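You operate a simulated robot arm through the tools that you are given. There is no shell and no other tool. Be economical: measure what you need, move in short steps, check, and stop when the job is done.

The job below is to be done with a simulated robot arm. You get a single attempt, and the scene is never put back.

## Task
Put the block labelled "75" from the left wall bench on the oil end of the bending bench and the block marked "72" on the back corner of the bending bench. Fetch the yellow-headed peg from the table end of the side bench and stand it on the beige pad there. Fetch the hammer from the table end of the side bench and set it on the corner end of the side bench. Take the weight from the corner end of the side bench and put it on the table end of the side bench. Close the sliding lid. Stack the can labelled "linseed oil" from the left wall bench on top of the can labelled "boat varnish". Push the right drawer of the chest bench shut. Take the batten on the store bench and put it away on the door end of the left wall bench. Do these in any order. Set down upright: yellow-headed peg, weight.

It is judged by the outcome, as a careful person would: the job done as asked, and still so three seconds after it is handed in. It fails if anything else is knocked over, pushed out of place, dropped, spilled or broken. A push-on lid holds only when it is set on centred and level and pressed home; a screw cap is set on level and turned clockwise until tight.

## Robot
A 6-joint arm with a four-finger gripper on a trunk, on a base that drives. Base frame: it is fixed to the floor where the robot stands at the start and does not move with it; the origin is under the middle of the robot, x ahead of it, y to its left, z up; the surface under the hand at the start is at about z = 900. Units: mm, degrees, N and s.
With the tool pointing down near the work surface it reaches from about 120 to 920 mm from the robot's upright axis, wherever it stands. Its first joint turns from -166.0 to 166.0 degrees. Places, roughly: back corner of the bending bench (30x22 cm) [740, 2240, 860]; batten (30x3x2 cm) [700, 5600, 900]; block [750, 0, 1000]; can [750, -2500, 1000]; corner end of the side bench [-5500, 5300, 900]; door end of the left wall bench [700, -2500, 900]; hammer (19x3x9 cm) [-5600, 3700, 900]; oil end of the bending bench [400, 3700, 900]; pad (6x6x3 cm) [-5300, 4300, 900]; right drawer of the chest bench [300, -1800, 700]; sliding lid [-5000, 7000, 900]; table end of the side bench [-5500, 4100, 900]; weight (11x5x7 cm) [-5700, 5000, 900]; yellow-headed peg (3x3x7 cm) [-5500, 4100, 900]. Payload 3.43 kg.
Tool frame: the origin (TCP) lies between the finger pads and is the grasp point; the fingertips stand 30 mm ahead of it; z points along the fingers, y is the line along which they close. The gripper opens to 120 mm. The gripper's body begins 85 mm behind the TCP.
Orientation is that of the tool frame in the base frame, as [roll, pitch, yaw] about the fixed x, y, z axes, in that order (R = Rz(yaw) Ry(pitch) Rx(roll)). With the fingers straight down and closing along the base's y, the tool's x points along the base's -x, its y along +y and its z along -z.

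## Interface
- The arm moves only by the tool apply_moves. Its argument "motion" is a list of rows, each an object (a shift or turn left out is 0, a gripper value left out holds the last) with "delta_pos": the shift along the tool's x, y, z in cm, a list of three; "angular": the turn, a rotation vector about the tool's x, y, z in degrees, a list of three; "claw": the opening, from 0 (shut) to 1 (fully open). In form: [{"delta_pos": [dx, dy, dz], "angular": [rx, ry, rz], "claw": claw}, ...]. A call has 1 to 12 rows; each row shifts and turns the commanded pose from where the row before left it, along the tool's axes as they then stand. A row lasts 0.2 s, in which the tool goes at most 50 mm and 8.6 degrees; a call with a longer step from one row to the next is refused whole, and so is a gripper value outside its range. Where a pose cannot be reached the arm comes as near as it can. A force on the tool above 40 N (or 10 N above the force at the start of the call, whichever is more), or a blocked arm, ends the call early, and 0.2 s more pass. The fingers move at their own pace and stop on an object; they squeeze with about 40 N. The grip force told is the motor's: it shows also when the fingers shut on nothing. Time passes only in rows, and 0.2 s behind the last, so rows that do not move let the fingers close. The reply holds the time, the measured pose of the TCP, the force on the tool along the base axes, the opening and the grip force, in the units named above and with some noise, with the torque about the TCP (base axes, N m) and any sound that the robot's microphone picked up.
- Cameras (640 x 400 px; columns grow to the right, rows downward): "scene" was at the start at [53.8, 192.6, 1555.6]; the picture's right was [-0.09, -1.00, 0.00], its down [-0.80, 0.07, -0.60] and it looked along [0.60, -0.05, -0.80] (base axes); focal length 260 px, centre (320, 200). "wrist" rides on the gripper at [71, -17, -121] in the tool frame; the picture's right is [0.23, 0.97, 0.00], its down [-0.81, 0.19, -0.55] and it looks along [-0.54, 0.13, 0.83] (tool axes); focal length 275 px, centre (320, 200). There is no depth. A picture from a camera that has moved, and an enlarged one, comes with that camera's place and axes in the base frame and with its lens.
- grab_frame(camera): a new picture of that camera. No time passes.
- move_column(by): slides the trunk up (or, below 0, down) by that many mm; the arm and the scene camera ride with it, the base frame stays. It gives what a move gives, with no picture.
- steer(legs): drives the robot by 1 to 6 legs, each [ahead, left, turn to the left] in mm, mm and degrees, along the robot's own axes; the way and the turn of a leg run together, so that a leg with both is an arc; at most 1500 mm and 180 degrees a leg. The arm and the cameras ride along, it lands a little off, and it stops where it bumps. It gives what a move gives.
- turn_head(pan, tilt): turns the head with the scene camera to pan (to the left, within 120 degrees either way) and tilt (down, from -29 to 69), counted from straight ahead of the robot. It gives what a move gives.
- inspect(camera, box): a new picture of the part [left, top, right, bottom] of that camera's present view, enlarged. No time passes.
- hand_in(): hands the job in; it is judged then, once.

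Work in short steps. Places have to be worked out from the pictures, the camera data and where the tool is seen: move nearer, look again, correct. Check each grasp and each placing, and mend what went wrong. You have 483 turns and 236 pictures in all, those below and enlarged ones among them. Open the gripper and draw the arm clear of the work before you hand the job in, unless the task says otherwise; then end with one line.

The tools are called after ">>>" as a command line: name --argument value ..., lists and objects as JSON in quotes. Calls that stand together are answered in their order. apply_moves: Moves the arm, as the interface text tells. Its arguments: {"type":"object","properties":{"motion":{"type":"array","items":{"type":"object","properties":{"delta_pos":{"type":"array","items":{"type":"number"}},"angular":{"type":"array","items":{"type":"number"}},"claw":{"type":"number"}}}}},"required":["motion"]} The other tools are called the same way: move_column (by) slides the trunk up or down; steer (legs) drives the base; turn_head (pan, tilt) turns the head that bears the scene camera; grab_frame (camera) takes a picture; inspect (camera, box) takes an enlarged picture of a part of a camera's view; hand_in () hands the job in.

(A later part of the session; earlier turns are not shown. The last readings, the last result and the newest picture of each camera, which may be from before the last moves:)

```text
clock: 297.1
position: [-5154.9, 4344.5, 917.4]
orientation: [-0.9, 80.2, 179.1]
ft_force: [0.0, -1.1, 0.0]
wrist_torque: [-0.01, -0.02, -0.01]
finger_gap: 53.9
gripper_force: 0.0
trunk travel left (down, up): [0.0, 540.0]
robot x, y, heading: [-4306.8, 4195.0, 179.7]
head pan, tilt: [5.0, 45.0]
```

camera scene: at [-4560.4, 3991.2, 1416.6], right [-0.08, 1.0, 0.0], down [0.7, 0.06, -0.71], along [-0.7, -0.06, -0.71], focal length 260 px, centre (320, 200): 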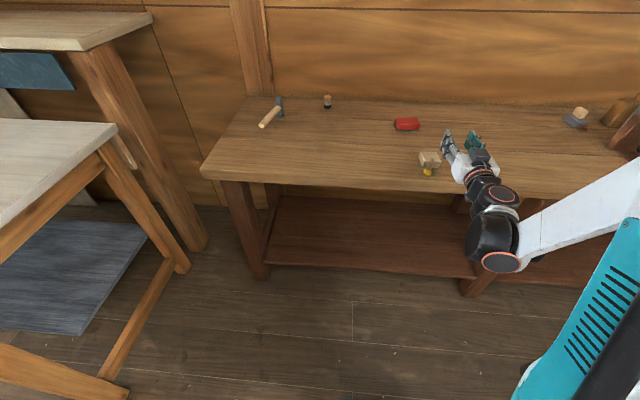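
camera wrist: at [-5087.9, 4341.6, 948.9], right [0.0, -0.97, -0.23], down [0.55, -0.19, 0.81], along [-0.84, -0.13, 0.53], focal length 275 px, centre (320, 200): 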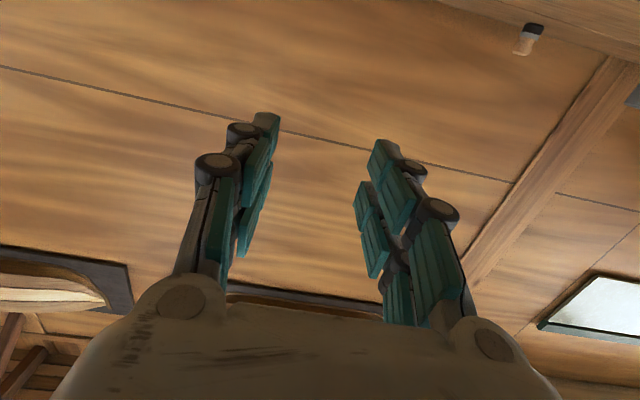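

Reachable now. Lower to stem height and line up in y with the peg (≈(-5275, 4297)).

>>> apply_moves --motion '[{"delta_pos": [0, 2.4, 0], "claw": 0.45}, {"delta_pos": [0, 2.35, 0]}, {"delta_pos": [2.2, 0, -0.38]}, {"delta_pos": [2.0, 0, -0.35]}]'

>>> grab_frame --camera "scene"

```text
clock: 298.1
position: [-5152.0, 4298.2, 876.1]
orientation: [-0.6, 80.1, 179.3]
ft_force: [-0.4, 0.0, -0.6]
wrist_torque: [0.0, -0.01, -0.02]
finger_gap: 54.0
gripper_force: 0.0
trunk travel left (down, up): [0.0, 540.0]
robot x, y, heading: [-4306.7, 4199.8, 179.6]
head pan, tilt: [5.0, 45.0]
```

```text
137 pictures are left
camera scene: at [-4369.1, 3990.7, 1416.6], right [-0.08, 1.0, 0.0], down [0.7, 0.06, -0.71], along [-0.7, -0.06, -0.71], focal length 260 px, centre (320, 200)
```

scene: 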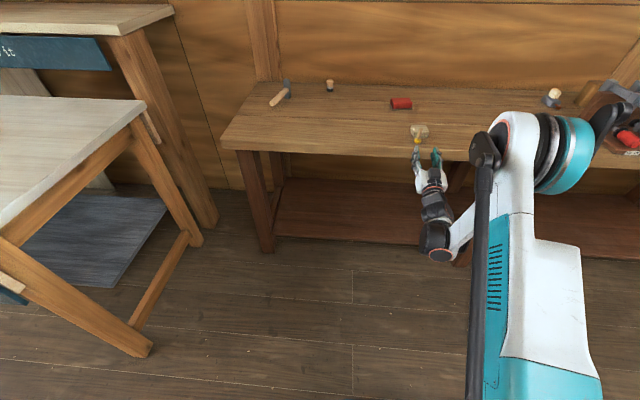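

>>> inspect --camera "scene" --box '[380, 110, 480, 190]'

```text
5.00 times, centred on (430, 150) of scene
camera zoom: at [-4369.1, 3990.7, 1416.6], right [-0.08, 1.0, 0.0], down [0.7, 0.06, -0.71], along [-0.7, -0.06, -0.71], focal length 1302 px, centre (-230, 450)
```

zoom: 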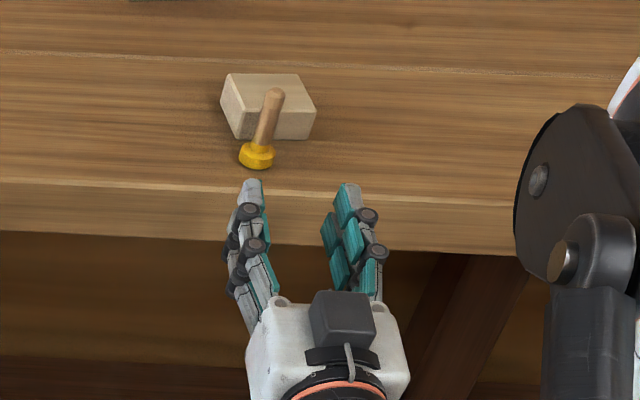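

Re-triangulating gives bench surface z≈858, peg at ≈(-5270, 4296) and 55 mm tall. Raise to stem height ~885 and approach by driving forward.

>>> apply_moves --motion '[{"delta_pos": [-0.9, 0.2, 0.15]}]'

>>> steer --legs '[[70, 0, 0]]'

>>> inspect --camera "scene" --box '[380, 110, 480, 190]'

```text
clock: 298.5
position: [-5152.4, 4296.6, 885.5]
orientation: [-0.7, 80.3, 179.0]
ft_force: [0.8, 0.5, -0.5]
wrist_torque: [0.0, 0.01, 0.02]
finger_gap: 53.8
gripper_force: 0.3
trunk travel left (down, up): [0.0, 540.0]
robot x, y, heading: [-4303.9, 4194.8, 179.7]
head pan, tilt: [5.0, 45.0]
```

```text
clock: 299.5
position: [-5221.0, 4296.2, 886.9]
orientation: [-0.5, 80.2, 179.2]
ft_force: [-0.5, 0.0, 0.3]
wrist_torque: [0.0, -0.04, 0.02]
finger_gap: 53.9
gripper_force: 0.1
trunk travel left (down, up): [0.0, 540.0]
robot x, y, heading: [-4372.9, 4199.1, 179.5]
head pan, tilt: [5.0, 45.0]
```

```text
5.00 times, centred on (430, 150) of scene
camera zoom: at [-4437.7, 3990.9, 1416.7], right [-0.08, 1.0, 0.0], down [0.7, 0.06, -0.71], along [-0.7, -0.06, -0.71], focal length 1302 px, centre (-230, 450)
```

zoom: 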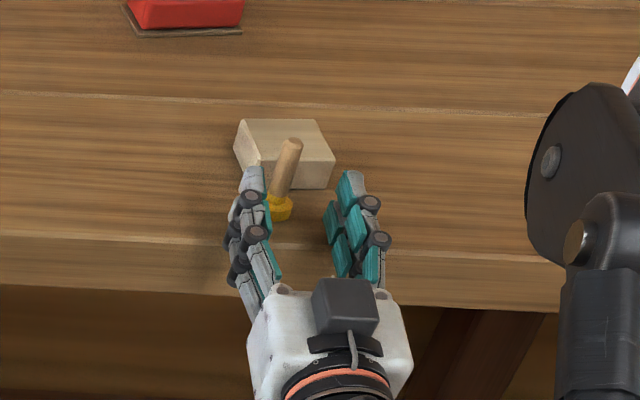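

>>> apply_moves --motion '[{"delta_pos": [0.41, 0, 2.36]}, {"delta_pos": [0.41, 0, 2.36]}, {}]'

>>> inspect --camera "scene" --box '[380, 110, 480, 190]'

```text
clock: 300.4
position: [-5267.2, 4297.7, 888.8]
orientation: [-0.4, 80.2, 179.5]
ft_force: [15.5, 4.7, 15.1]
wrist_torque: [-0.43, -0.94, 0.18]
finger_gap: 52.7
gripper_force: 0.1
trunk travel left (down, up): [0.0, 540.0]
robot x, y, heading: [-4373.5, 4197.5, 180.0]
head pan, tilt: [5.0, 45.0]
stopped in row 3: the force on the tool passed its limit at 85 N (the readings are from after the stop); the commanded pose is now the measured one
```

```text
5.00 times, centred on (430, 150) of scene
camera zoom: at [-4434.9, 3991.2, 1417.0], right [-0.08, 1.0, 0.0], down [0.7, 0.06, -0.71], along [-0.71, -0.06, -0.71], focal length 1302 px, centre (-230, 450)
```

zoom: 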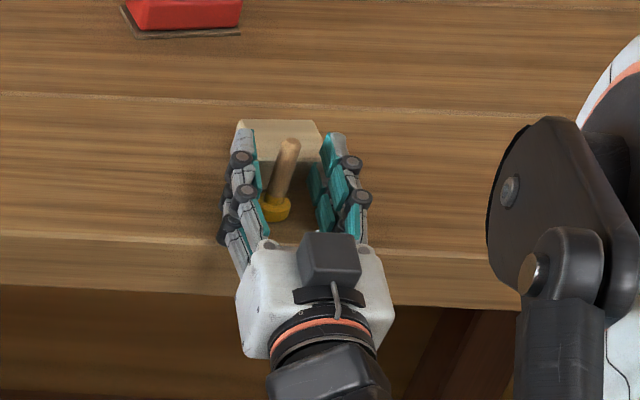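

Fingertips touched the pad's front edge. Back off 5 mm and close on the stem.

>>> apply_moves --motion '[{"delta_pos": [-0.1, 0, -0.5]}, {"claw": 0}, {}, {}, {}]'

>>> inspect --camera "scene" --box '[380, 110, 480, 190]'

```text
clock: 301.6
position: [-5262.1, 4294.5, 887.6]
orientation: [-1.1, 80.1, 178.9]
ft_force: [-0.6, -10.6, 25.5]
wrist_torque: [-0.64, -0.5, -0.26]
finger_gap: 23.4
gripper_force: 40.3
trunk travel left (down, up): [0.0, 540.0]
robot x, y, heading: [-4373.9, 4196.6, 179.7]
head pan, tilt: [5.0, 45.0]
```

```text
5.00 times, centred on (430, 150) of scene
camera zoom: at [-4435.2, 3989.7, 1416.7], right [-0.08, 1.0, 0.0], down [0.7, 0.06, -0.71], along [-0.71, -0.06, -0.71], focal length 1302 px, centre (-230, 450)
```

zoom: 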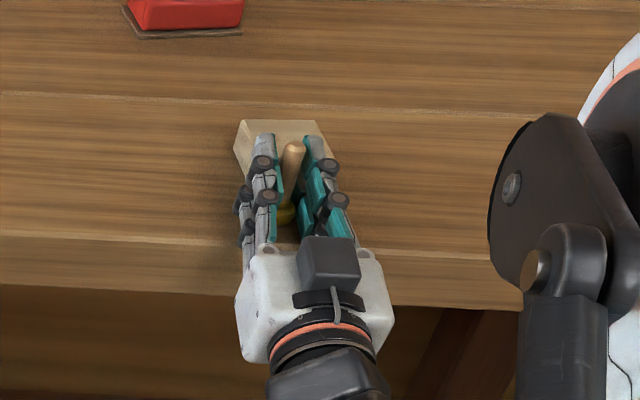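

>>> apply_moves --motion '[{"delta_pos": [-1, 0, 0.17]}, {"delta_pos": [-2, 0, 0.34]}, {"delta_pos": [-3, 0, 0.5]}, {"delta_pos": [-3, 0, 0.5]}, {"delta_pos": [-3, 0, 0.5]}]'

>>> grab_frame --camera "wrist"

>>> inspect --camera "scene" --box '[380, 90, 480, 170]'

```text
clock: 302.8
position: [-5262.9, 4298.2, 1007.9]
orientation: [-0.7, 80.3, 179.1]
ft_force: [-0.4, 0.5, -0.4]
wrist_torque: [0.01, 0.02, 0.01]
finger_gap: 22.2
gripper_force: 40.5
trunk travel left (down, up): [0.0, 540.0]
robot x, y, heading: [-4375.8, 4199.1, 179.9]
head pan, tilt: [5.0, 45.0]
```

```text
132 pictures are left
camera wrist: at [-5155.0, 4316.2, 917.0], right [-0.04, -0.97, -0.23], down [0.68, -0.19, 0.71], along [-0.73, -0.13, 0.67], focal length 275 px, centre (320, 200)
```

wrist: 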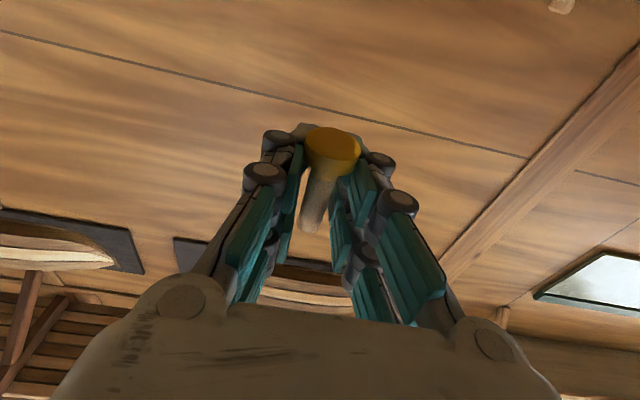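

```text
5.00 times, centred on (430, 130) of scene
camera zoom: at [-4437.8, 3990.9, 1416.7], right [-0.08, 1.0, 0.0], down [0.7, 0.06, -0.71], along [-0.7, -0.06, -0.71], focal length 1302 px, centre (-230, 550)
```

zoom: 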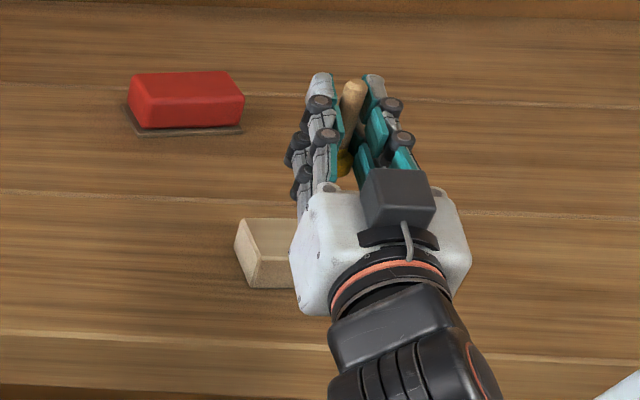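

Held upright-inverted. Roll the tool 180° about its axis.

>>> apply_moves --motion '[{"delta_pos": [-3, 0, 0.5], "angular": [0, 0, 0]}, {"angular": [0, 0, 8.18]}, {"angular": [0, 0, 8.18]}, {"angular": [0, 0, 8.18]}, {"angular": [0, 0, 8.18]}, {"angular": [0, 0, 8.18]}, {"angular": [0, 0, 8.18]}, {"angular": [0, 0, 8.18]}, {"angular": [0, 0, 8.18]}, {"angular": [0, 0, 8.18]}, {"angular": [0, 0, 8.18]}, {"angular": [0, 0, 8.18]}]'

>>> apply_moves --motion '[{"angular": [0, 0, 8.18]}, {"angular": [0, 0, 8.18]}, {"angular": [0, 0, 8.18]}, {"angular": [0, 0, 8.18]}, {"angular": [0, 0, 8.18]}, {"angular": [0, 0, 8.18]}, {"angular": [0, 0, 8.18]}, {"angular": [0, 0, 8.18]}, {"angular": [0, 0, 8.18]}, {"angular": [0, 0, 8.18]}, {"angular": [0, 0, 8.18]}]'

>>> grab_frame --camera "wrist"

```text
clock: 305.4
position: [-5263.8, 4295.2, 1037.3]
orientation: [80.2, 0.0, -90.1]
ft_force: [0.5, 0.0, 0.5]
wrist_torque: [-0.01, 0.02, -0.02]
finger_gap: 22.3
gripper_force: 39.4
trunk travel left (down, up): [0.0, 540.0]
robot x, y, heading: [-4375.0, 4198.5, 179.6]
head pan, tilt: [5.0, 45.0]
```

```text
clock: 307.8
position: [-5263.6, 4295.8, 1038.6]
orientation: [0.4, -80.2, -0.4]
ft_force: [-0.4, -0.4, -0.2]
wrist_torque: [0.02, -0.04, -0.02]
finger_gap: 22.3
gripper_force: 39.7
trunk travel left (down, up): [0.0, 540.0]
robot x, y, heading: [-4373.7, 4198.1, 179.9]
head pan, tilt: [5.0, 45.0]
```

```text
130 pictures are left
camera wrist: at [-5131.7, 4279.0, 1088.5], right [0.04, 0.97, 0.23], down [0.41, 0.19, -0.89], along [-0.91, 0.13, -0.39], focal length 275 px, centre (320, 200)
```

wrist: 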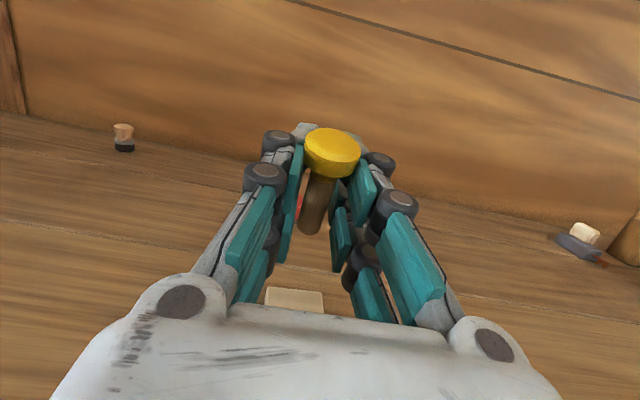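

Rolled. Now tilt so the hand is above (pointing 10° down), which makes the peg vertical, and drive forward ~55 mm.

>>> apply_moves --motion '[{"angular": [0, -6.7, 0]}, {"angular": [0, -6.7, 0]}, {"angular": [0, -6.6, 0]}]'

>>> steer --legs '[[57, 0, 0]]'

>>> grab_frame --camera "wrist"

>>> inspect --camera "scene" --box '[380, 90, 500, 190]'

```text
clock: 308.6
position: [-5264.4, 4295.4, 1037.6]
orientation: [-177.8, -79.8, 177.8]
ft_force: [1.0, 0.6, -0.6]
wrist_torque: [0.03, 0.05, 0.06]
finger_gap: 22.3
gripper_force: 40.5
trunk travel left (down, up): [0.0, 540.0]
robot x, y, heading: [-4372.6, 4196.4, 179.6]
head pan, tilt: [5.0, 45.0]
```

```text
clock: 309.5
position: [-5322.8, 4296.9, 1038.0]
orientation: [179.1, -79.8, -179.3]
ft_force: [0.2, 0.3, 0.6]
wrist_torque: [0.01, -0.01, 0.02]
finger_gap: 22.6
gripper_force: 39.7
trunk travel left (down, up): [0.0, 540.0]
robot x, y, heading: [-4436.4, 4195.5, 179.6]
head pan, tilt: [5.0, 45.0]
```

```text
129 pictures are left
camera wrist: at [-5215.4, 4280.3, 1130.4], right [-0.04, 0.97, 0.23], down [0.69, 0.19, -0.7], along [-0.72, 0.13, -0.68], focal length 275 px, centre (320, 200)
```

wrist: 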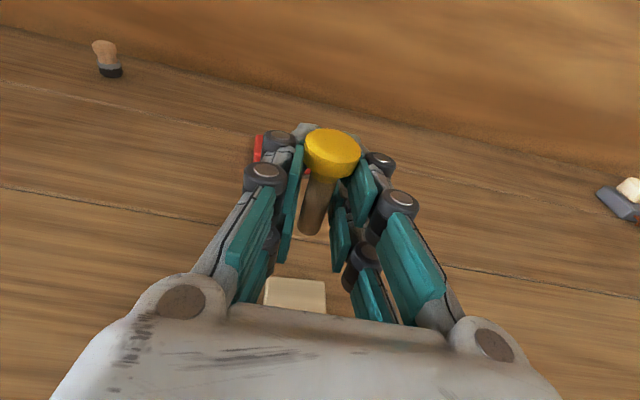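

```text
4.00 times, centred on (440, 140) of scene
camera zoom: at [-4496.6, 3991.2, 1416.6], right [-0.08, 1.0, 0.0], down [0.7, 0.06, -0.71], along [-0.7, -0.06, -0.71], focal length 1041 px, centre (-160, 440)
```

zoom: 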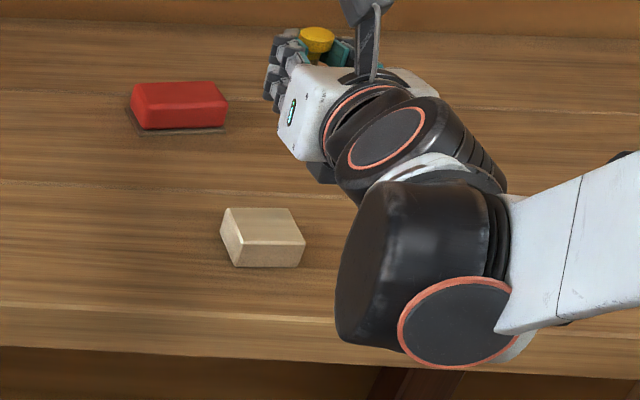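

Peg is vertical and the pad centre is ≈(-5324, 4305). Shift +6 mm in y and lower toward the pad.

>>> apply_moves --motion '[{"delta_pos": [-2.95, 0.3, 0.51]}, {"delta_pos": [-2.95, 0.3, 0.51]}, {"delta_pos": [-2.5, 0, 0.43]}]'

>>> grab_frame --camera "wrist"

>>> grab_frame --camera "scene"

```text
clock: 310.3
position: [-5321.7, 4300.7, 952.9]
orientation: [179.1, -79.8, -179.3]
ft_force: [0.0, 0.4, -0.9]
wrist_torque: [0.0, 0.0, -0.02]
finger_gap: 23.4
gripper_force: 39.2
trunk travel left (down, up): [0.0, 540.0]
robot x, y, heading: [-4432.0, 4197.2, 179.8]
head pan, tilt: [5.0, 45.0]
```

```text
127 pictures are left
camera wrist: at [-5214.7, 4285.8, 1044.9], right [-0.04, 0.97, 0.23], down [0.69, 0.19, -0.7], along [-0.72, 0.13, -0.68], focal length 275 px, centre (320, 200)
```

wrist: 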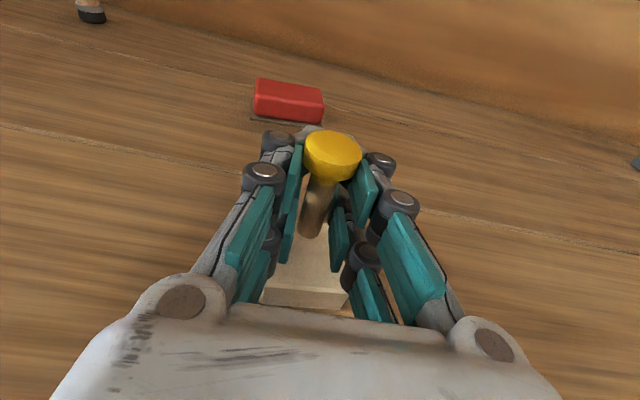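

```text
126 pictures are left
camera scene: at [-4496.9, 3991.2, 1416.6], right [-0.08, 1.0, 0.0], down [0.7, 0.06, -0.71], along [-0.7, -0.06, -0.71], focal length 260 px, centre (320, 200)
```

scene: 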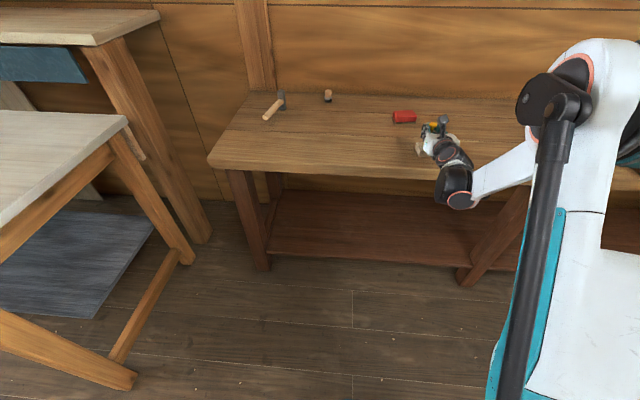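

>>> inspect --camera "wrist" --box '[250, 190, 380, 320]'

```text
3.08 times, centred on (315, 255) of wrist
camera zoom: at [-5214.7, 4285.8, 1044.9], right [-0.04, 0.97, 0.23], down [0.69, 0.19, -0.7], along [-0.72, 0.13, -0.68], focal length 847 px, centre (335, 31)
```

zoom: 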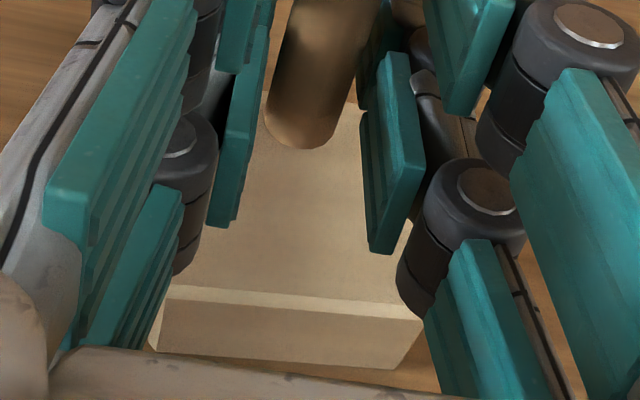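

Peg foot is over the pad centre within ~5 mm. Lower 20 mm, then creep to contact.

>>> apply_moves --motion '[{"delta_pos": [-1.0, 0.05, 0.4]}, {"delta_pos": [-0.8, 0, 0.15]}, {"delta_pos": [-0.2, 0, 0.03]}, {}]'

>>> inspect --camera "wrist" --box '[250, 120, 400, 320]'

```text
clock: 311.3
position: [-5324.3, 4303.8, 931.8]
orientation: [179.1, -79.8, -179.4]
ft_force: [0.3, 0.4, 0.5]
wrist_torque: [-0.03, -0.01, -0.04]
finger_gap: 23.1
gripper_force: 39.9
trunk travel left (down, up): [0.0, 540.0]
robot x, y, heading: [-4438.3, 4200.0, 179.8]
head pan, tilt: [5.0, 45.0]
```

```text
2.00 times, centred on (325, 220) of wrist
camera zoom: at [-5217.1, 4286.7, 1024.0], right [-0.04, 0.97, 0.23], down [0.69, 0.19, -0.7], along [-0.72, 0.13, -0.68], focal length 551 px, centre (310, 160)
```

zoom: 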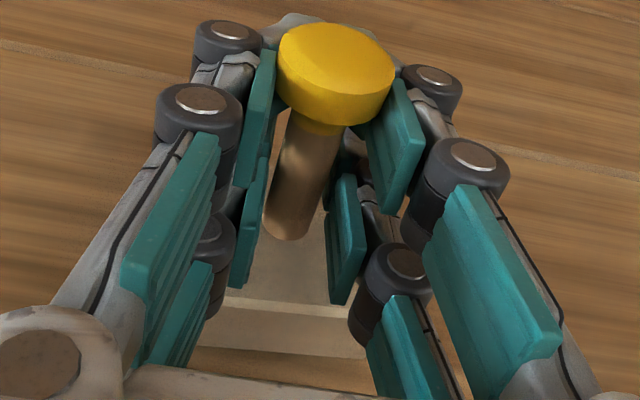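

>>> apply_moves --motion '[{"delta_pos": [-0.2, 0, 0.03]}, {"delta_pos": [-0.2, 0, 0.03]}, {"delta_pos": [-0.2, 0, 0.03]}, {}]'

>>> apply_moves --motion '[{"delta_pos": [-0.15, 0, 0.03]}, {"delta_pos": [-0.15, 0, 0.03]}, {}]'

```text
clock: 312.3
position: [-5323.9, 4303.1, 926.1]
orientation: [179.1, -79.8, -179.3]
ft_force: [0.6, 0.0, -1.3]
wrist_torque: [0.01, 0.02, 0.0]
finger_gap: 22.3
gripper_force: 40.1
trunk travel left (down, up): [0.0, 540.0]
robot x, y, heading: [-4434.7, 4198.4, 179.7]
head pan, tilt: [5.0, 45.0]
```

```text
clock: 313.1
position: [-5325.2, 4305.0, 923.7]
orientation: [179.1, -79.8, -179.3]
ft_force: [0.2, 0.2, -1.1]
wrist_torque: [0.01, -0.01, -0.02]
finger_gap: 22.8
gripper_force: 39.6
trunk travel left (down, up): [0.0, 540.0]
robot x, y, heading: [-4434.2, 4198.4, 180.0]
head pan, tilt: [5.0, 45.0]
```

>>> apply_moves --motion '[{"delta_pos": [-0.15, 0, 0.03]}, {"delta_pos": [-0.15, 0, 0.03]}, {"delta_pos": [-0.15, 0, 0.03]}, {}]'

>>> apply_moves --motion '[{"delta_pos": [-0.15, 0, 0.03]}, {"delta_pos": [-0.15, 0, 0.03]}, {}]'

```text
clock: 314.1
position: [-5322.3, 4305.1, 918.9]
orientation: [179.0, -79.8, -179.3]
ft_force: [-1.0, -0.8, 7.4]
wrist_torque: [-0.01, -0.01, 0.01]
finger_gap: 22.4
gripper_force: 40.4
trunk travel left (down, up): [0.0, 540.0]
robot x, y, heading: [-4431.2, 4198.8, 179.5]
head pan, tilt: [5.0, 45.0]
```

```text
clock: 314.9
position: [-5322.7, 4303.2, 918.0]
orientation: [178.9, -79.9, -179.3]
ft_force: [-2.5, 0.3, 25.2]
wrist_torque: [0.03, -0.07, -0.01]
finger_gap: 22.3
gripper_force: 40.0
trunk travel left (down, up): [0.0, 540.0]
robot x, y, heading: [-4437.3, 4200.1, 180.0]
head pan, tilt: [5.0, 45.0]
```

Contact at ~919. Relieve the press and look closely before releasing.

>>> apply_moves --motion '[{"delta_pos": [0.2, 0, -0.03]}, {}]'

>>> inspect --camera "wrist" --box '[250, 120, 400, 320]'

>>> inspect --camera "scene" --box '[390, 100, 480, 170]'

```text
clock: 315.5
position: [-5323.8, 4304.4, 918.7]
orientation: [179.0, -79.7, -179.2]
ft_force: [2.0, 1.0, 10.3]
wrist_torque: [0.02, -0.12, 0.04]
finger_gap: 22.3
gripper_force: 39.9
trunk travel left (down, up): [0.0, 540.0]
robot x, y, heading: [-4435.9, 4199.9, 179.8]
head pan, tilt: [5.0, 45.0]
```

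```text
2.00 times, centred on (325, 220) of wrist
camera zoom: at [-5216.3, 4287.5, 1009.4], right [-0.04, 0.97, 0.23], down [0.69, 0.19, -0.7], along [-0.72, 0.13, -0.68], focal length 551 px, centre (310, 160)
```

zoom: 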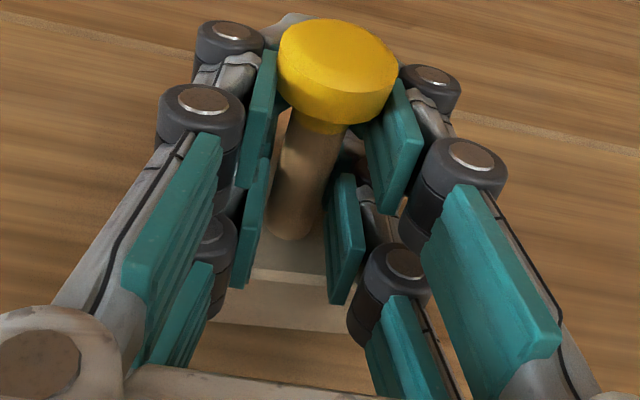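

```text
5.71 times, centred on (435, 135) of scene
camera zoom: at [-4495.7, 3991.1, 1416.6], right [-0.08, 1.0, 0.0], down [0.7, 0.06, -0.71], along [-0.71, -0.06, -0.71], focal length 1487 px, centre (-337, 571)
```

zoom: 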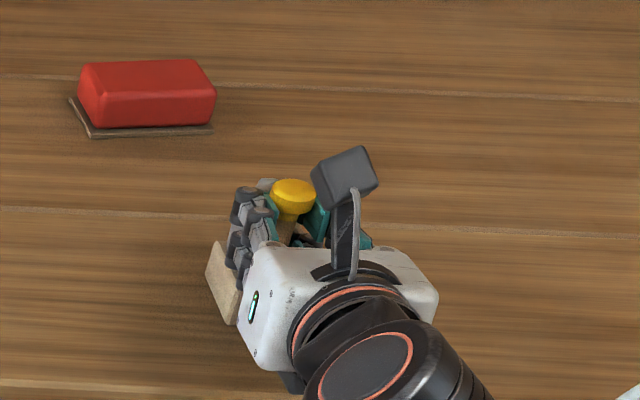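

>>> apply_moves --motion '[{"claw": 0.2}, {"claw": 0.22}, {"claw": 0.24}, {"claw": 0.27}, {"claw": 0.3}, {"claw": 0.34}, {}]'

>>> inspect --camera "wrist" --box '[250, 120, 400, 320]'

```text
clock: 317.1
position: [-5324.8, 4304.0, 916.7]
orientation: [179.1, -79.7, -179.3]
ft_force: [0.4, 1.0, 0.5]
wrist_torque: [0.0, 0.04, 0.01]
finger_gap: 40.9
gripper_force: 0.0
trunk travel left (down, up): [0.0, 540.0]
robot x, y, heading: [-4435.7, 4200.2, 179.7]
head pan, tilt: [5.0, 45.0]
```

```text
2.00 times, centred on (325, 220) of wrist
camera zoom: at [-5217.3, 4287.5, 1009.0], right [-0.04, 0.97, 0.23], down [0.69, 0.19, -0.7], along [-0.72, 0.13, -0.68], focal length 551 px, centre (310, 160)
```

zoom: 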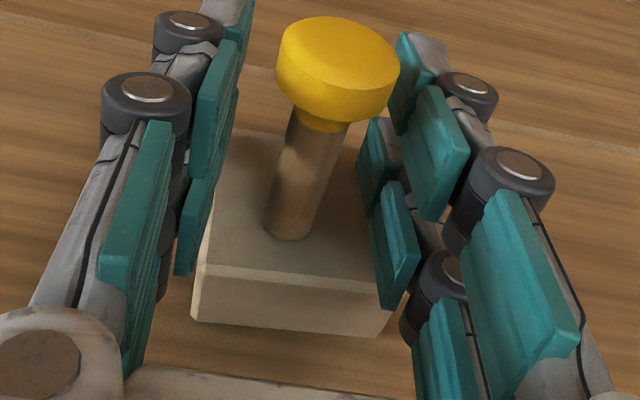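

The peg stands upright on the pad. Open slightly more and withdraw straight back by driving.

>>> apply_moves --motion '[{"claw": 0.42}, {}]'

>>> steer --legs '[[-220, 0, 0]]'

>>> grab_frame --camera "scene"

>>> inspect --camera "wrist" --box '[200, 50, 440, 200]'

```text
clock: 317.7
position: [-5324.9, 4304.6, 918.0]
orientation: [179.1, -79.8, -179.2]
ft_force: [0.8, -0.1, -0.5]
wrist_torque: [-0.03, 0.01, 0.01]
finger_gap: 50.1
gripper_force: 0.1
trunk travel left (down, up): [0.0, 540.0]
robot x, y, heading: [-4433.3, 4198.5, 180.0]
head pan, tilt: [5.0, 45.0]
```

```text
clock: 319.4
position: [-5104.8, 4301.2, 917.4]
orientation: [179.1, -79.7, -179.2]
ft_force: [0.6, -0.1, -0.4]
wrist_torque: [-0.04, 0.02, -0.01]
finger_gap: 50.5
gripper_force: 0.0
trunk travel left (down, up): [0.0, 540.0]
robot x, y, heading: [-4217.4, 4192.9, 179.9]
head pan, tilt: [5.0, 45.0]
```

```text
120 pictures are left
camera scene: at [-4276.7, 3990.3, 1416.7], right [-0.08, 1.0, 0.0], down [0.7, 0.06, -0.71], along [-0.7, -0.06, -0.71], focal length 260 px, centre (320, 200)
```

scene: 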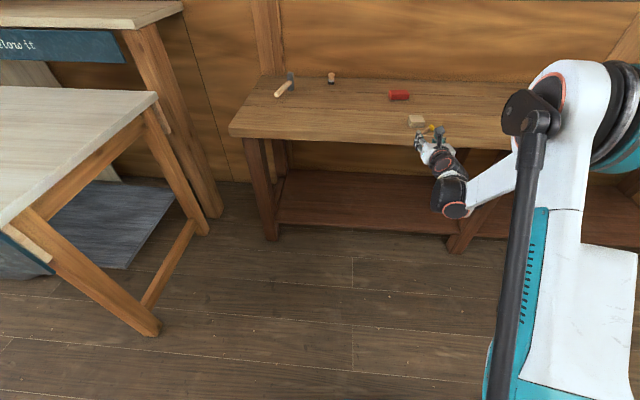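

```text
2.67 times, centred on (320, 125) of wrist
camera zoom: at [-4997.5, 4285.4, 1008.8], right [-0.04, 0.97, 0.23], down [0.69, 0.19, -0.7], along [-0.72, 0.13, -0.68], focal length 734 px, centre (320, 400)
```

zoom: 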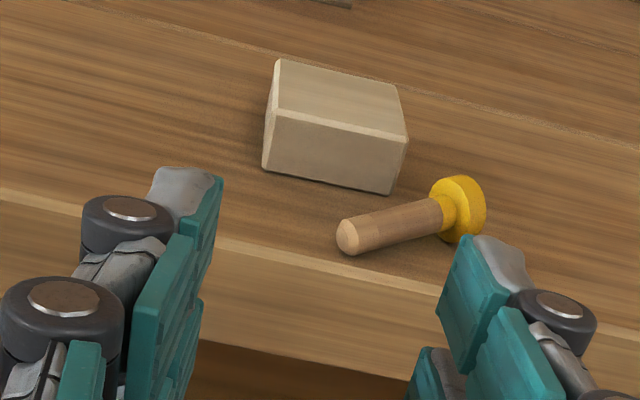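

Withdrawing dragged the peg off (head brushed a finger). It now lies on the bench by the front edge. I'll raise up, return the tool to vertical and look from above.

>>> move_column --by 150

>>> apply_moves --motion '[{"angular": [0, -8, 0], "claw": 0.6}, {"angular": [0, -8, 0]}, {"angular": [0, -8, 0]}, {"angular": [0, -8, 0]}, {"angular": [0, -8, 0]}, {"angular": [0, -8, 0]}, {"angular": [0, -8, 0]}, {"angular": [0, -8, 0]}, {"angular": [0, -8, 0]}, {"angular": [0, -8, 0]}]'

>>> grab_frame --camera "scene"

```text
clock: 321.2
position: [-5105.5, 4302.5, 1067.2]
orientation: [179.2, -79.8, -179.1]
ft_force: [0.1, -0.2, -1.0]
wrist_torque: [0.0, 0.02, 0.02]
finger_gap: 50.1
gripper_force: 0.1
trunk travel left (down, up): [-150.0, 390.0]
robot x, y, heading: [-4215.9, 4200.7, 179.9]
head pan, tilt: [5.0, 45.0]
```

```text
clock: 323.4
position: [-5103.2, 4302.1, 1067.3]
orientation: [180.0, 0.4, -179.4]
ft_force: [-0.6, 1.0, 0.1]
wrist_torque: [0.03, -0.01, 0.01]
finger_gap: 71.7
gripper_force: 0.0
trunk travel left (down, up): [-150.0, 390.0]
robot x, y, heading: [-4215.1, 4201.6, 179.8]
head pan, tilt: [5.0, 45.0]
```

```text
118 pictures are left
camera scene: at [-4277.0, 3990.4, 1566.5], right [-0.08, 1.0, 0.0], down [0.71, 0.06, -0.71], along [-0.7, -0.06, -0.71], focal length 260 px, centre (320, 200)
```

scene: 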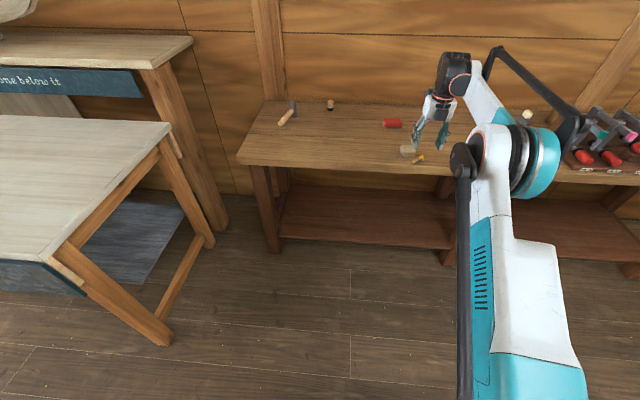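

>>> steer --legs '[[170, 0, 0]]'

>>> apply_moves --motion '[{"delta_pos": [0, 3, 0], "angular": [0, 0, 7.7]}, {"angular": [0, 0, 7.7]}, {"angular": [0, 0, 7.7]}, {"angular": [0, 0, 7.7]}, {"angular": [0, 0, 7.7]}, {"angular": [0, 0, 7.5]}]'

>>> grab_frame --camera "wrist"

```text
clock: 324.8
position: [-5275.0, 4306.2, 1066.4]
orientation: [179.9, 0.2, -179.7]
ft_force: [-0.8, 0.1, 0.5]
wrist_torque: [0.02, 0.01, -0.02]
finger_gap: 71.9
gripper_force: 0.0
trunk travel left (down, up): [-150.0, 390.0]
robot x, y, heading: [-4385.9, 4198.2, 179.6]
head pan, tilt: [5.0, 45.0]
```

```text
clock: 326.2
position: [-5268.6, 4371.4, 1068.2]
orientation: [-179.2, 0.2, 175.8]
ft_force: [0.5, 0.4, -0.6]
wrist_torque: [-0.02, -0.03, 0.0]
finger_gap: 72.1
gripper_force: 0.1
out of reach, approached as far as the arm can: row 1, 2, 3, 4, 5, 6
trunk travel left (down, up): [-150.0, 390.0]
robot x, y, heading: [-4385.1, 4199.0, 179.7]
head pan, tilt: [5.0, 45.0]
```

```text
117 pictures are left
camera wrist: at [-5340.3, 4363.3, 1189.0], right [-0.16, 0.99, -0.01], down [0.82, 0.14, 0.55], along [0.55, 0.08, -0.83], focal length 275 px, centre (320, 200)
```

wrist: 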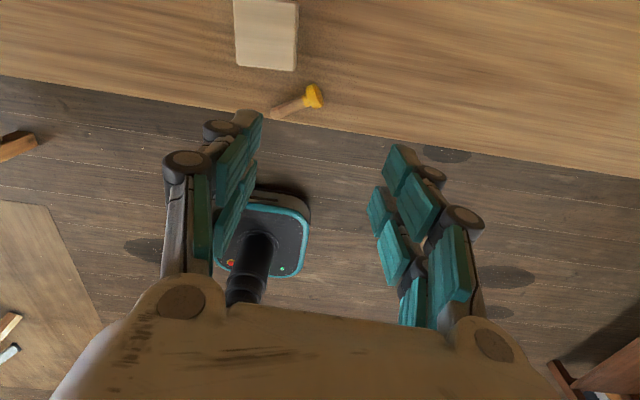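

The wrist joint is at its limit on this side; rotating back 126° gives the gripper a good grasp direction for the lying peg (axis ≈122°).

>>> apply_moves --motion '[{"angular": [0, 0, -8.4]}, {"angular": [0, 0, -8.4]}, {"angular": [0, 0, -8.4]}, {"angular": [0, 0, -8.4]}, {"angular": [0, 0, -8.4]}, {"angular": [0, 0, -8.4]}, {"angular": [0, 0, -8.4]}, {"angular": [0, 0, -8.4]}]'

>>> apply_moves --motion '[{"angular": [0, 0, -8.4]}, {"angular": [0, 0, -8.4]}, {"angular": [0, 0, -8.4]}, {"angular": [0, 0, -8.4]}, {"angular": [0, 0, -8.4]}, {"angular": [0, 0, -8.4]}, {"angular": [0, 0, -8.4]}]'

>>> grab_frame --camera "wrist"

```text
clock: 328.0
position: [-5267.8, 4370.3, 1067.6]
orientation: [-179.6, -0.6, -116.9]
ft_force: [0.0, -0.6, 0.8]
wrist_torque: [-0.02, -0.02, 0.01]
finger_gap: 71.9
gripper_force: 0.1
trunk travel left (down, up): [-150.0, 390.0]
robot x, y, heading: [-4387.5, 4201.9, 179.8]
head pan, tilt: [5.0, 45.0]
```

```text
clock: 329.6
position: [-5268.7, 4370.2, 1067.7]
orientation: [179.6, -0.7, -58.0]
ft_force: [-0.3, 0.0, -0.5]
wrist_torque: [0.0, 0.0, 0.0]
finger_gap: 72.0
gripper_force: 0.0
trunk travel left (down, up): [-150.0, 390.0]
robot x, y, heading: [-4386.5, 4201.1, 179.5]
head pan, tilt: [5.0, 45.0]
```

```text
116 pictures are left
camera wrist: at [-5215.4, 4321.1, 1188.4], right [-0.7, -0.71, 0.01], down [-0.59, 0.59, 0.54], along [-0.39, 0.38, -0.84], focal length 275 px, centre (320, 200)
```

wrist: 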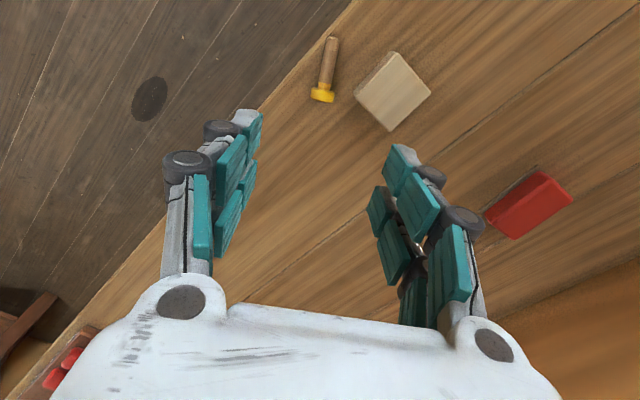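

Peg: tip (-5239, 4323), head (-5265, 4365). I'll hover along a 15°-tilted approach axis over the stem.

>>> apply_moves --motion '[{"delta_pos": [-0.25, 0, 4.05], "claw": 0.38}, {"delta_pos": [-0.22, 0, 4.05]}, {"angular": [0, 7.5, 0]}, {"angular": [0, 7.5, 0]}, {}]'

>>> grab_frame --camera "wrist"

```text
clock: 330.8
position: [-5250.4, 4367.6, 985.0]
orientation: [179.4, -15.7, -58.0]
ft_force: [0.1, 1.2, 0.5]
wrist_torque: [0.02, 0.02, -0.03]
finger_gap: 45.4
gripper_force: 0.1
out of reach, approached as far as the arm can: row 4
trunk travel left (down, up): [-150.0, 390.0]
robot x, y, heading: [-4383.4, 4196.4, 179.9]
head pan, tilt: [5.0, 45.0]
```

```text
115 pictures are left
camera wrist: at [-5215.7, 4347.8, 1120.8], right [-0.71, -0.7, 0.07], down [-0.65, 0.69, 0.31], along [-0.27, 0.18, -0.95], focal length 275 px, centre (320, 200)
```

wrist: 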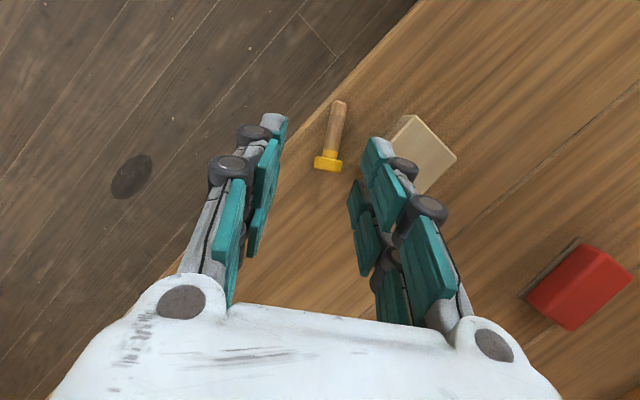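

>>> steer --legs '[[90, 0, 0]]'

>>> apply_moves --motion '[{"delta_pos": [1.4, -2.8, 0.2]}, {"delta_pos": [1.4, -2.8, 0.2]}, {}]'

>>> grab_frame --camera "wrist"

```text
clock: 331.9
position: [-5342.3, 4368.3, 984.5]
orientation: [179.5, -15.7, -58.1]
ft_force: [0.4, -0.2, -0.5]
wrist_torque: [-0.04, -0.01, 0.0]
finger_gap: 45.6
gripper_force: 0.1
trunk travel left (down, up): [-150.0, 390.0]
robot x, y, heading: [-4475.8, 4198.4, 179.5]
head pan, tilt: [5.0, 45.0]
```

```text
clock: 332.8
position: [-5281.5, 4373.3, 989.0]
orientation: [179.6, -15.6, -58.1]
ft_force: [-0.6, 0.2, 0.8]
wrist_torque: [0.02, 0.01, 0.01]
finger_gap: 45.5
gripper_force: 0.1
trunk travel left (down, up): [-150.0, 390.0]
robot x, y, heading: [-4472.3, 4199.3, 179.9]
head pan, tilt: [5.0, 45.0]
```

```text
114 pictures are left
camera wrist: at [-5245.8, 4353.1, 1123.9], right [-0.71, -0.7, 0.07], down [-0.65, 0.69, 0.32], along [-0.27, 0.18, -0.95], focal length 275 px, centre (320, 200)
```

wrist: 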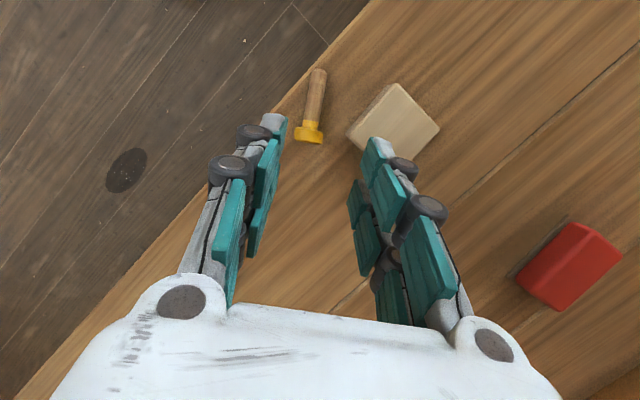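

>>> apply_moves --motion '[{"delta_pos": [0.8, -0.8, 0]}, {"delta_pos": [0, 0, 4]}, {"delta_pos": [0, 0, 3]}, {}]'

>>> grab_frame --camera "wrist"

```text
clock: 333.8
position: [-5257.7, 4354.9, 923.8]
orientation: [179.5, -15.5, -58.1]
ft_force: [-0.7, -0.5, 0.0]
wrist_torque: [-0.02, 0.03, -0.02]
finger_gap: 45.4
gripper_force: 0.1
trunk travel left (down, up): [-150.0, 390.0]
robot x, y, heading: [-4477.5, 4199.7, 179.9]
head pan, tilt: [5.0, 45.0]
```

```text
113 pictures are left
camera wrist: at [-5223.8, 4334.8, 1059.2], right [-0.71, -0.7, 0.07], down [-0.65, 0.69, 0.32], along [-0.27, 0.18, -0.95], focal length 275 px, centre (320, 200)
```

wrist: 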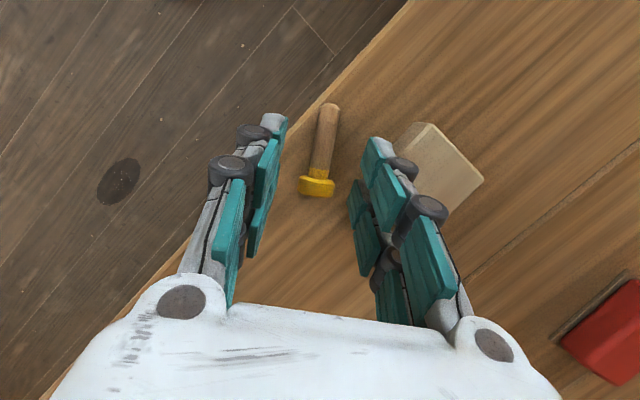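

>>> apply_moves --motion '[{"delta_pos": [-0.3, 0.2, 2]}, {"delta_pos": [0, 0, 1]}, {"delta_pos": [0, 0, 0.3]}, {}]'

>>> inspect --camera "wrist" --box '[220, 90, 420, 240]'

```text
clock: 334.8
position: [-5256.7, 4350.2, 895.3]
orientation: [179.4, -15.7, -58.1]
ft_force: [-0.7, 8.0, 31.4]
wrist_torque: [0.8, 0.08, 0.0]
finger_gap: 47.0
gripper_force: 9.3
trunk travel left (down, up): [-150.0, 390.0]
robot x, y, heading: [-4475.1, 4202.0, 179.8]
head pan, tilt: [5.0, 45.0]
```

```text
2.67 times, centred on (320, 165) of wrist
camera zoom: at [-5221.3, 4329.1, 1029.2], right [-0.71, -0.7, 0.07], down [-0.65, 0.69, 0.32], along [-0.27, 0.18, -0.95], focal length 734 px, centre (320, 293)
```

zoom: 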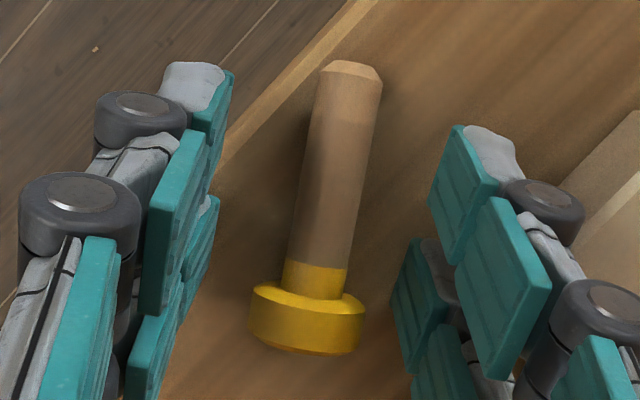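

>>> apply_moves --motion '[{"delta_pos": [0, 0, -0.25]}, {"claw": 0.2}, {"claw": 0}, {}, {}, {}]'

>>> inspect --camera "wrist" --box '[220, 90, 420, 240]'

```text
clock: 336.1
position: [-5257.8, 4349.9, 895.2]
orientation: [179.4, -15.6, -58.0]
ft_force: [3.9, 1.6, 8.4]
wrist_torque: [0.26, -0.21, -0.06]
finger_gap: 21.8
gripper_force: 40.0
trunk travel left (down, up): [-150.0, 390.0]
robot x, y, heading: [-4479.6, 4198.1, 179.5]
head pan, tilt: [5.0, 45.0]
```

```text
2.67 times, centred on (320, 165) of wrist
camera zoom: at [-5223.2, 4329.2, 1029.8], right [-0.71, -0.7, 0.07], down [-0.65, 0.69, 0.32], along [-0.27, 0.18, -0.95], focal length 734 px, centre (320, 293)
```

zoom: 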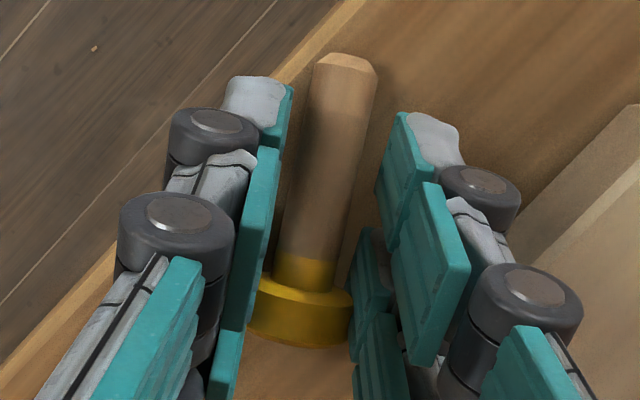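

The fingers caught the head rim. Reopen, shift ~10 mm toward the stem's foot and regrip on the stem.

>>> apply_moves --motion '[{"claw": 0.35}, {}, {"delta_pos": [1.1, 0.2, -0.3]}, {"claw": 0}, {}, {}, {}]'

>>> inspect --camera "wrist" --box '[220, 90, 420, 240]'

```text
clock: 337.8
position: [-5254.2, 4339.9, 900.3]
orientation: [179.4, -15.5, -58.1]
ft_force: [-0.2, -0.5, 0.1]
wrist_torque: [0.0, 0.0, 0.04]
finger_gap: 12.0
gripper_force: 40.1
trunk travel left (down, up): [-150.0, 390.0]
robot x, y, heading: [-4479.6, 4197.9, 179.8]
head pan, tilt: [5.0, 45.0]
```

```text
2.67 times, centred on (320, 165) of wrist
camera zoom: at [-5219.4, 4320.1, 1034.8], right [-0.71, -0.7, 0.07], down [-0.65, 0.69, 0.32], along [-0.27, 0.18, -0.95], focal length 734 px, centre (320, 293)
```

zoom: 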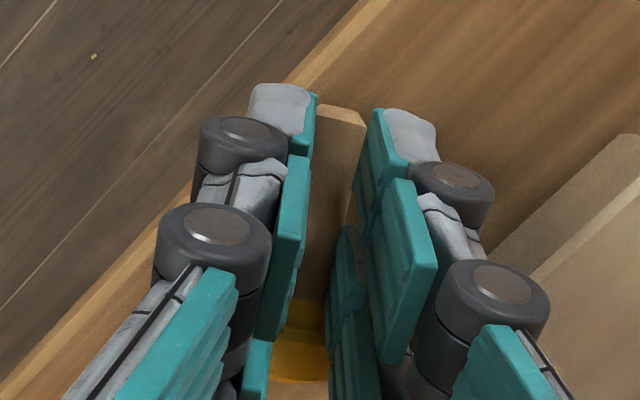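

>>> apply_moves --motion '[{"delta_pos": [0, 0, -2]}, {"delta_pos": [0, 0, -4]}, {"delta_pos": [0, 0, -4.5]}, {"delta_pos": [0, 0, -4.5]}]'

>>> grab_frame --camera "wrist"

>>> inspect --camera "scene" --box '[380, 120, 500, 210]'

```text
clock: 338.8
position: [-5272.5, 4377.9, 1044.2]
orientation: [179.4, -15.8, -58.1]
ft_force: [-0.6, -0.3, 0.2]
wrist_torque: [-0.02, 0.0, 0.0]
finger_gap: 11.7
gripper_force: 39.6
trunk travel left (down, up): [-150.0, 390.0]
robot x, y, heading: [-4470.6, 4199.2, 179.4]
head pan, tilt: [5.0, 45.0]
```

```text
109 pictures are left
camera wrist: at [-5237.5, 4356.4, 1179.8], right [-0.71, -0.7, 0.07], down [-0.65, 0.69, 0.32], along [-0.27, 0.18, -0.95], focal length 275 px, centre (320, 200)
```

wrist: 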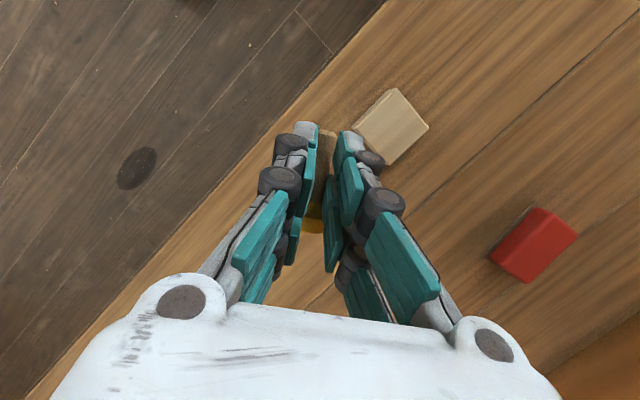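

```text
4.44 times, centred on (440, 165) of scene
camera zoom: at [-4539.7, 3991.6, 1566.7], right [-0.08, 1.0, 0.0], down [0.7, 0.06, -0.71], along [-0.7, -0.06, -0.71], focal length 1157 px, centre (-213, 356)
```

zoom: 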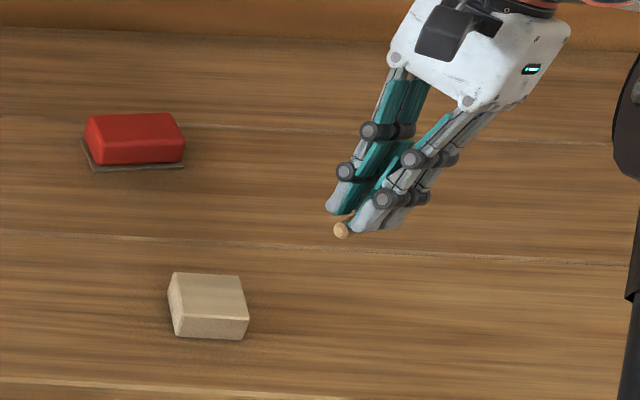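

Gripped cleanly on the stem (12 mm). Swing to face straight ahead, then tilt 90° so the peg stands head-up.

>>> apply_moves --motion '[{"angular": [2.15, 0, -8.0]}, {"angular": [2.15, 0, -8.0]}, {"angular": [2.15, 0, -8.0]}, {"angular": [2.15, 0, -8.0]}, {"angular": [2.15, 0, -8.0]}, {"angular": [2.15, 0, -8.0]}, {"angular": [2.15, 0, -8.0]}]'

>>> apply_moves --motion '[{"angular": [0, -8.2, 0]}, {"angular": [0, -8.2, 0]}, {"angular": [0, -8.2, 0]}, {"angular": [0, -8.2, 0]}, {"angular": [0, -8.2, 0]}, {"angular": [0, -8.2, 0]}, {"angular": [0, -8.2, 0]}, {"angular": [0, -8.2, 0]}, {"angular": [0, -8.2, 0]}, {"angular": [0, -8.2, 0]}, {"angular": [0, -8.2, 0]}]'

>>> grab_frame --camera "wrist"

```text
clock: 340.4
position: [-5276.7, 4375.4, 1043.7]
orientation: [179.2, -14.9, 0.1]
ft_force: [-0.5, -0.1, -1.1]
wrist_torque: [0.0, 0.02, -0.03]
finger_gap: 12.0
gripper_force: 40.1
trunk travel left (down, up): [-150.0, 390.0]
robot x, y, heading: [-4477.0, 4198.9, 179.9]
head pan, tilt: [5.0, 45.0]
```

```text
clock: 342.8
position: [-5274.8, 4377.0, 1044.1]
orientation: [177.0, 75.3, -3.2]
ft_force: [0.4, -0.1, -0.2]
wrist_torque: [0.0, 0.03, 0.02]
finger_gap: 11.9
gripper_force: 40.0
trunk travel left (down, up): [-150.0, 390.0]
robot x, y, heading: [-4477.3, 4201.2, 179.7]
head pan, tilt: [5.0, 45.0]
```

```text
107 pictures are left
camera wrist: at [-5139.4, 4392.6, 1005.2], right [0.05, -0.98, -0.21], down [0.33, -0.18, 0.93], along [-0.94, -0.12, 0.31], focal length 275 px, centre (320, 200)
```

wrist: 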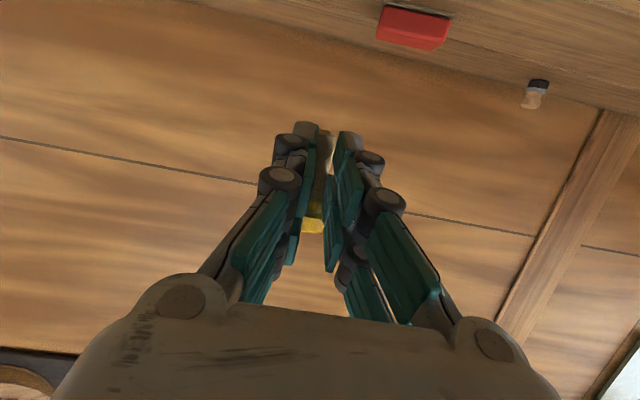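

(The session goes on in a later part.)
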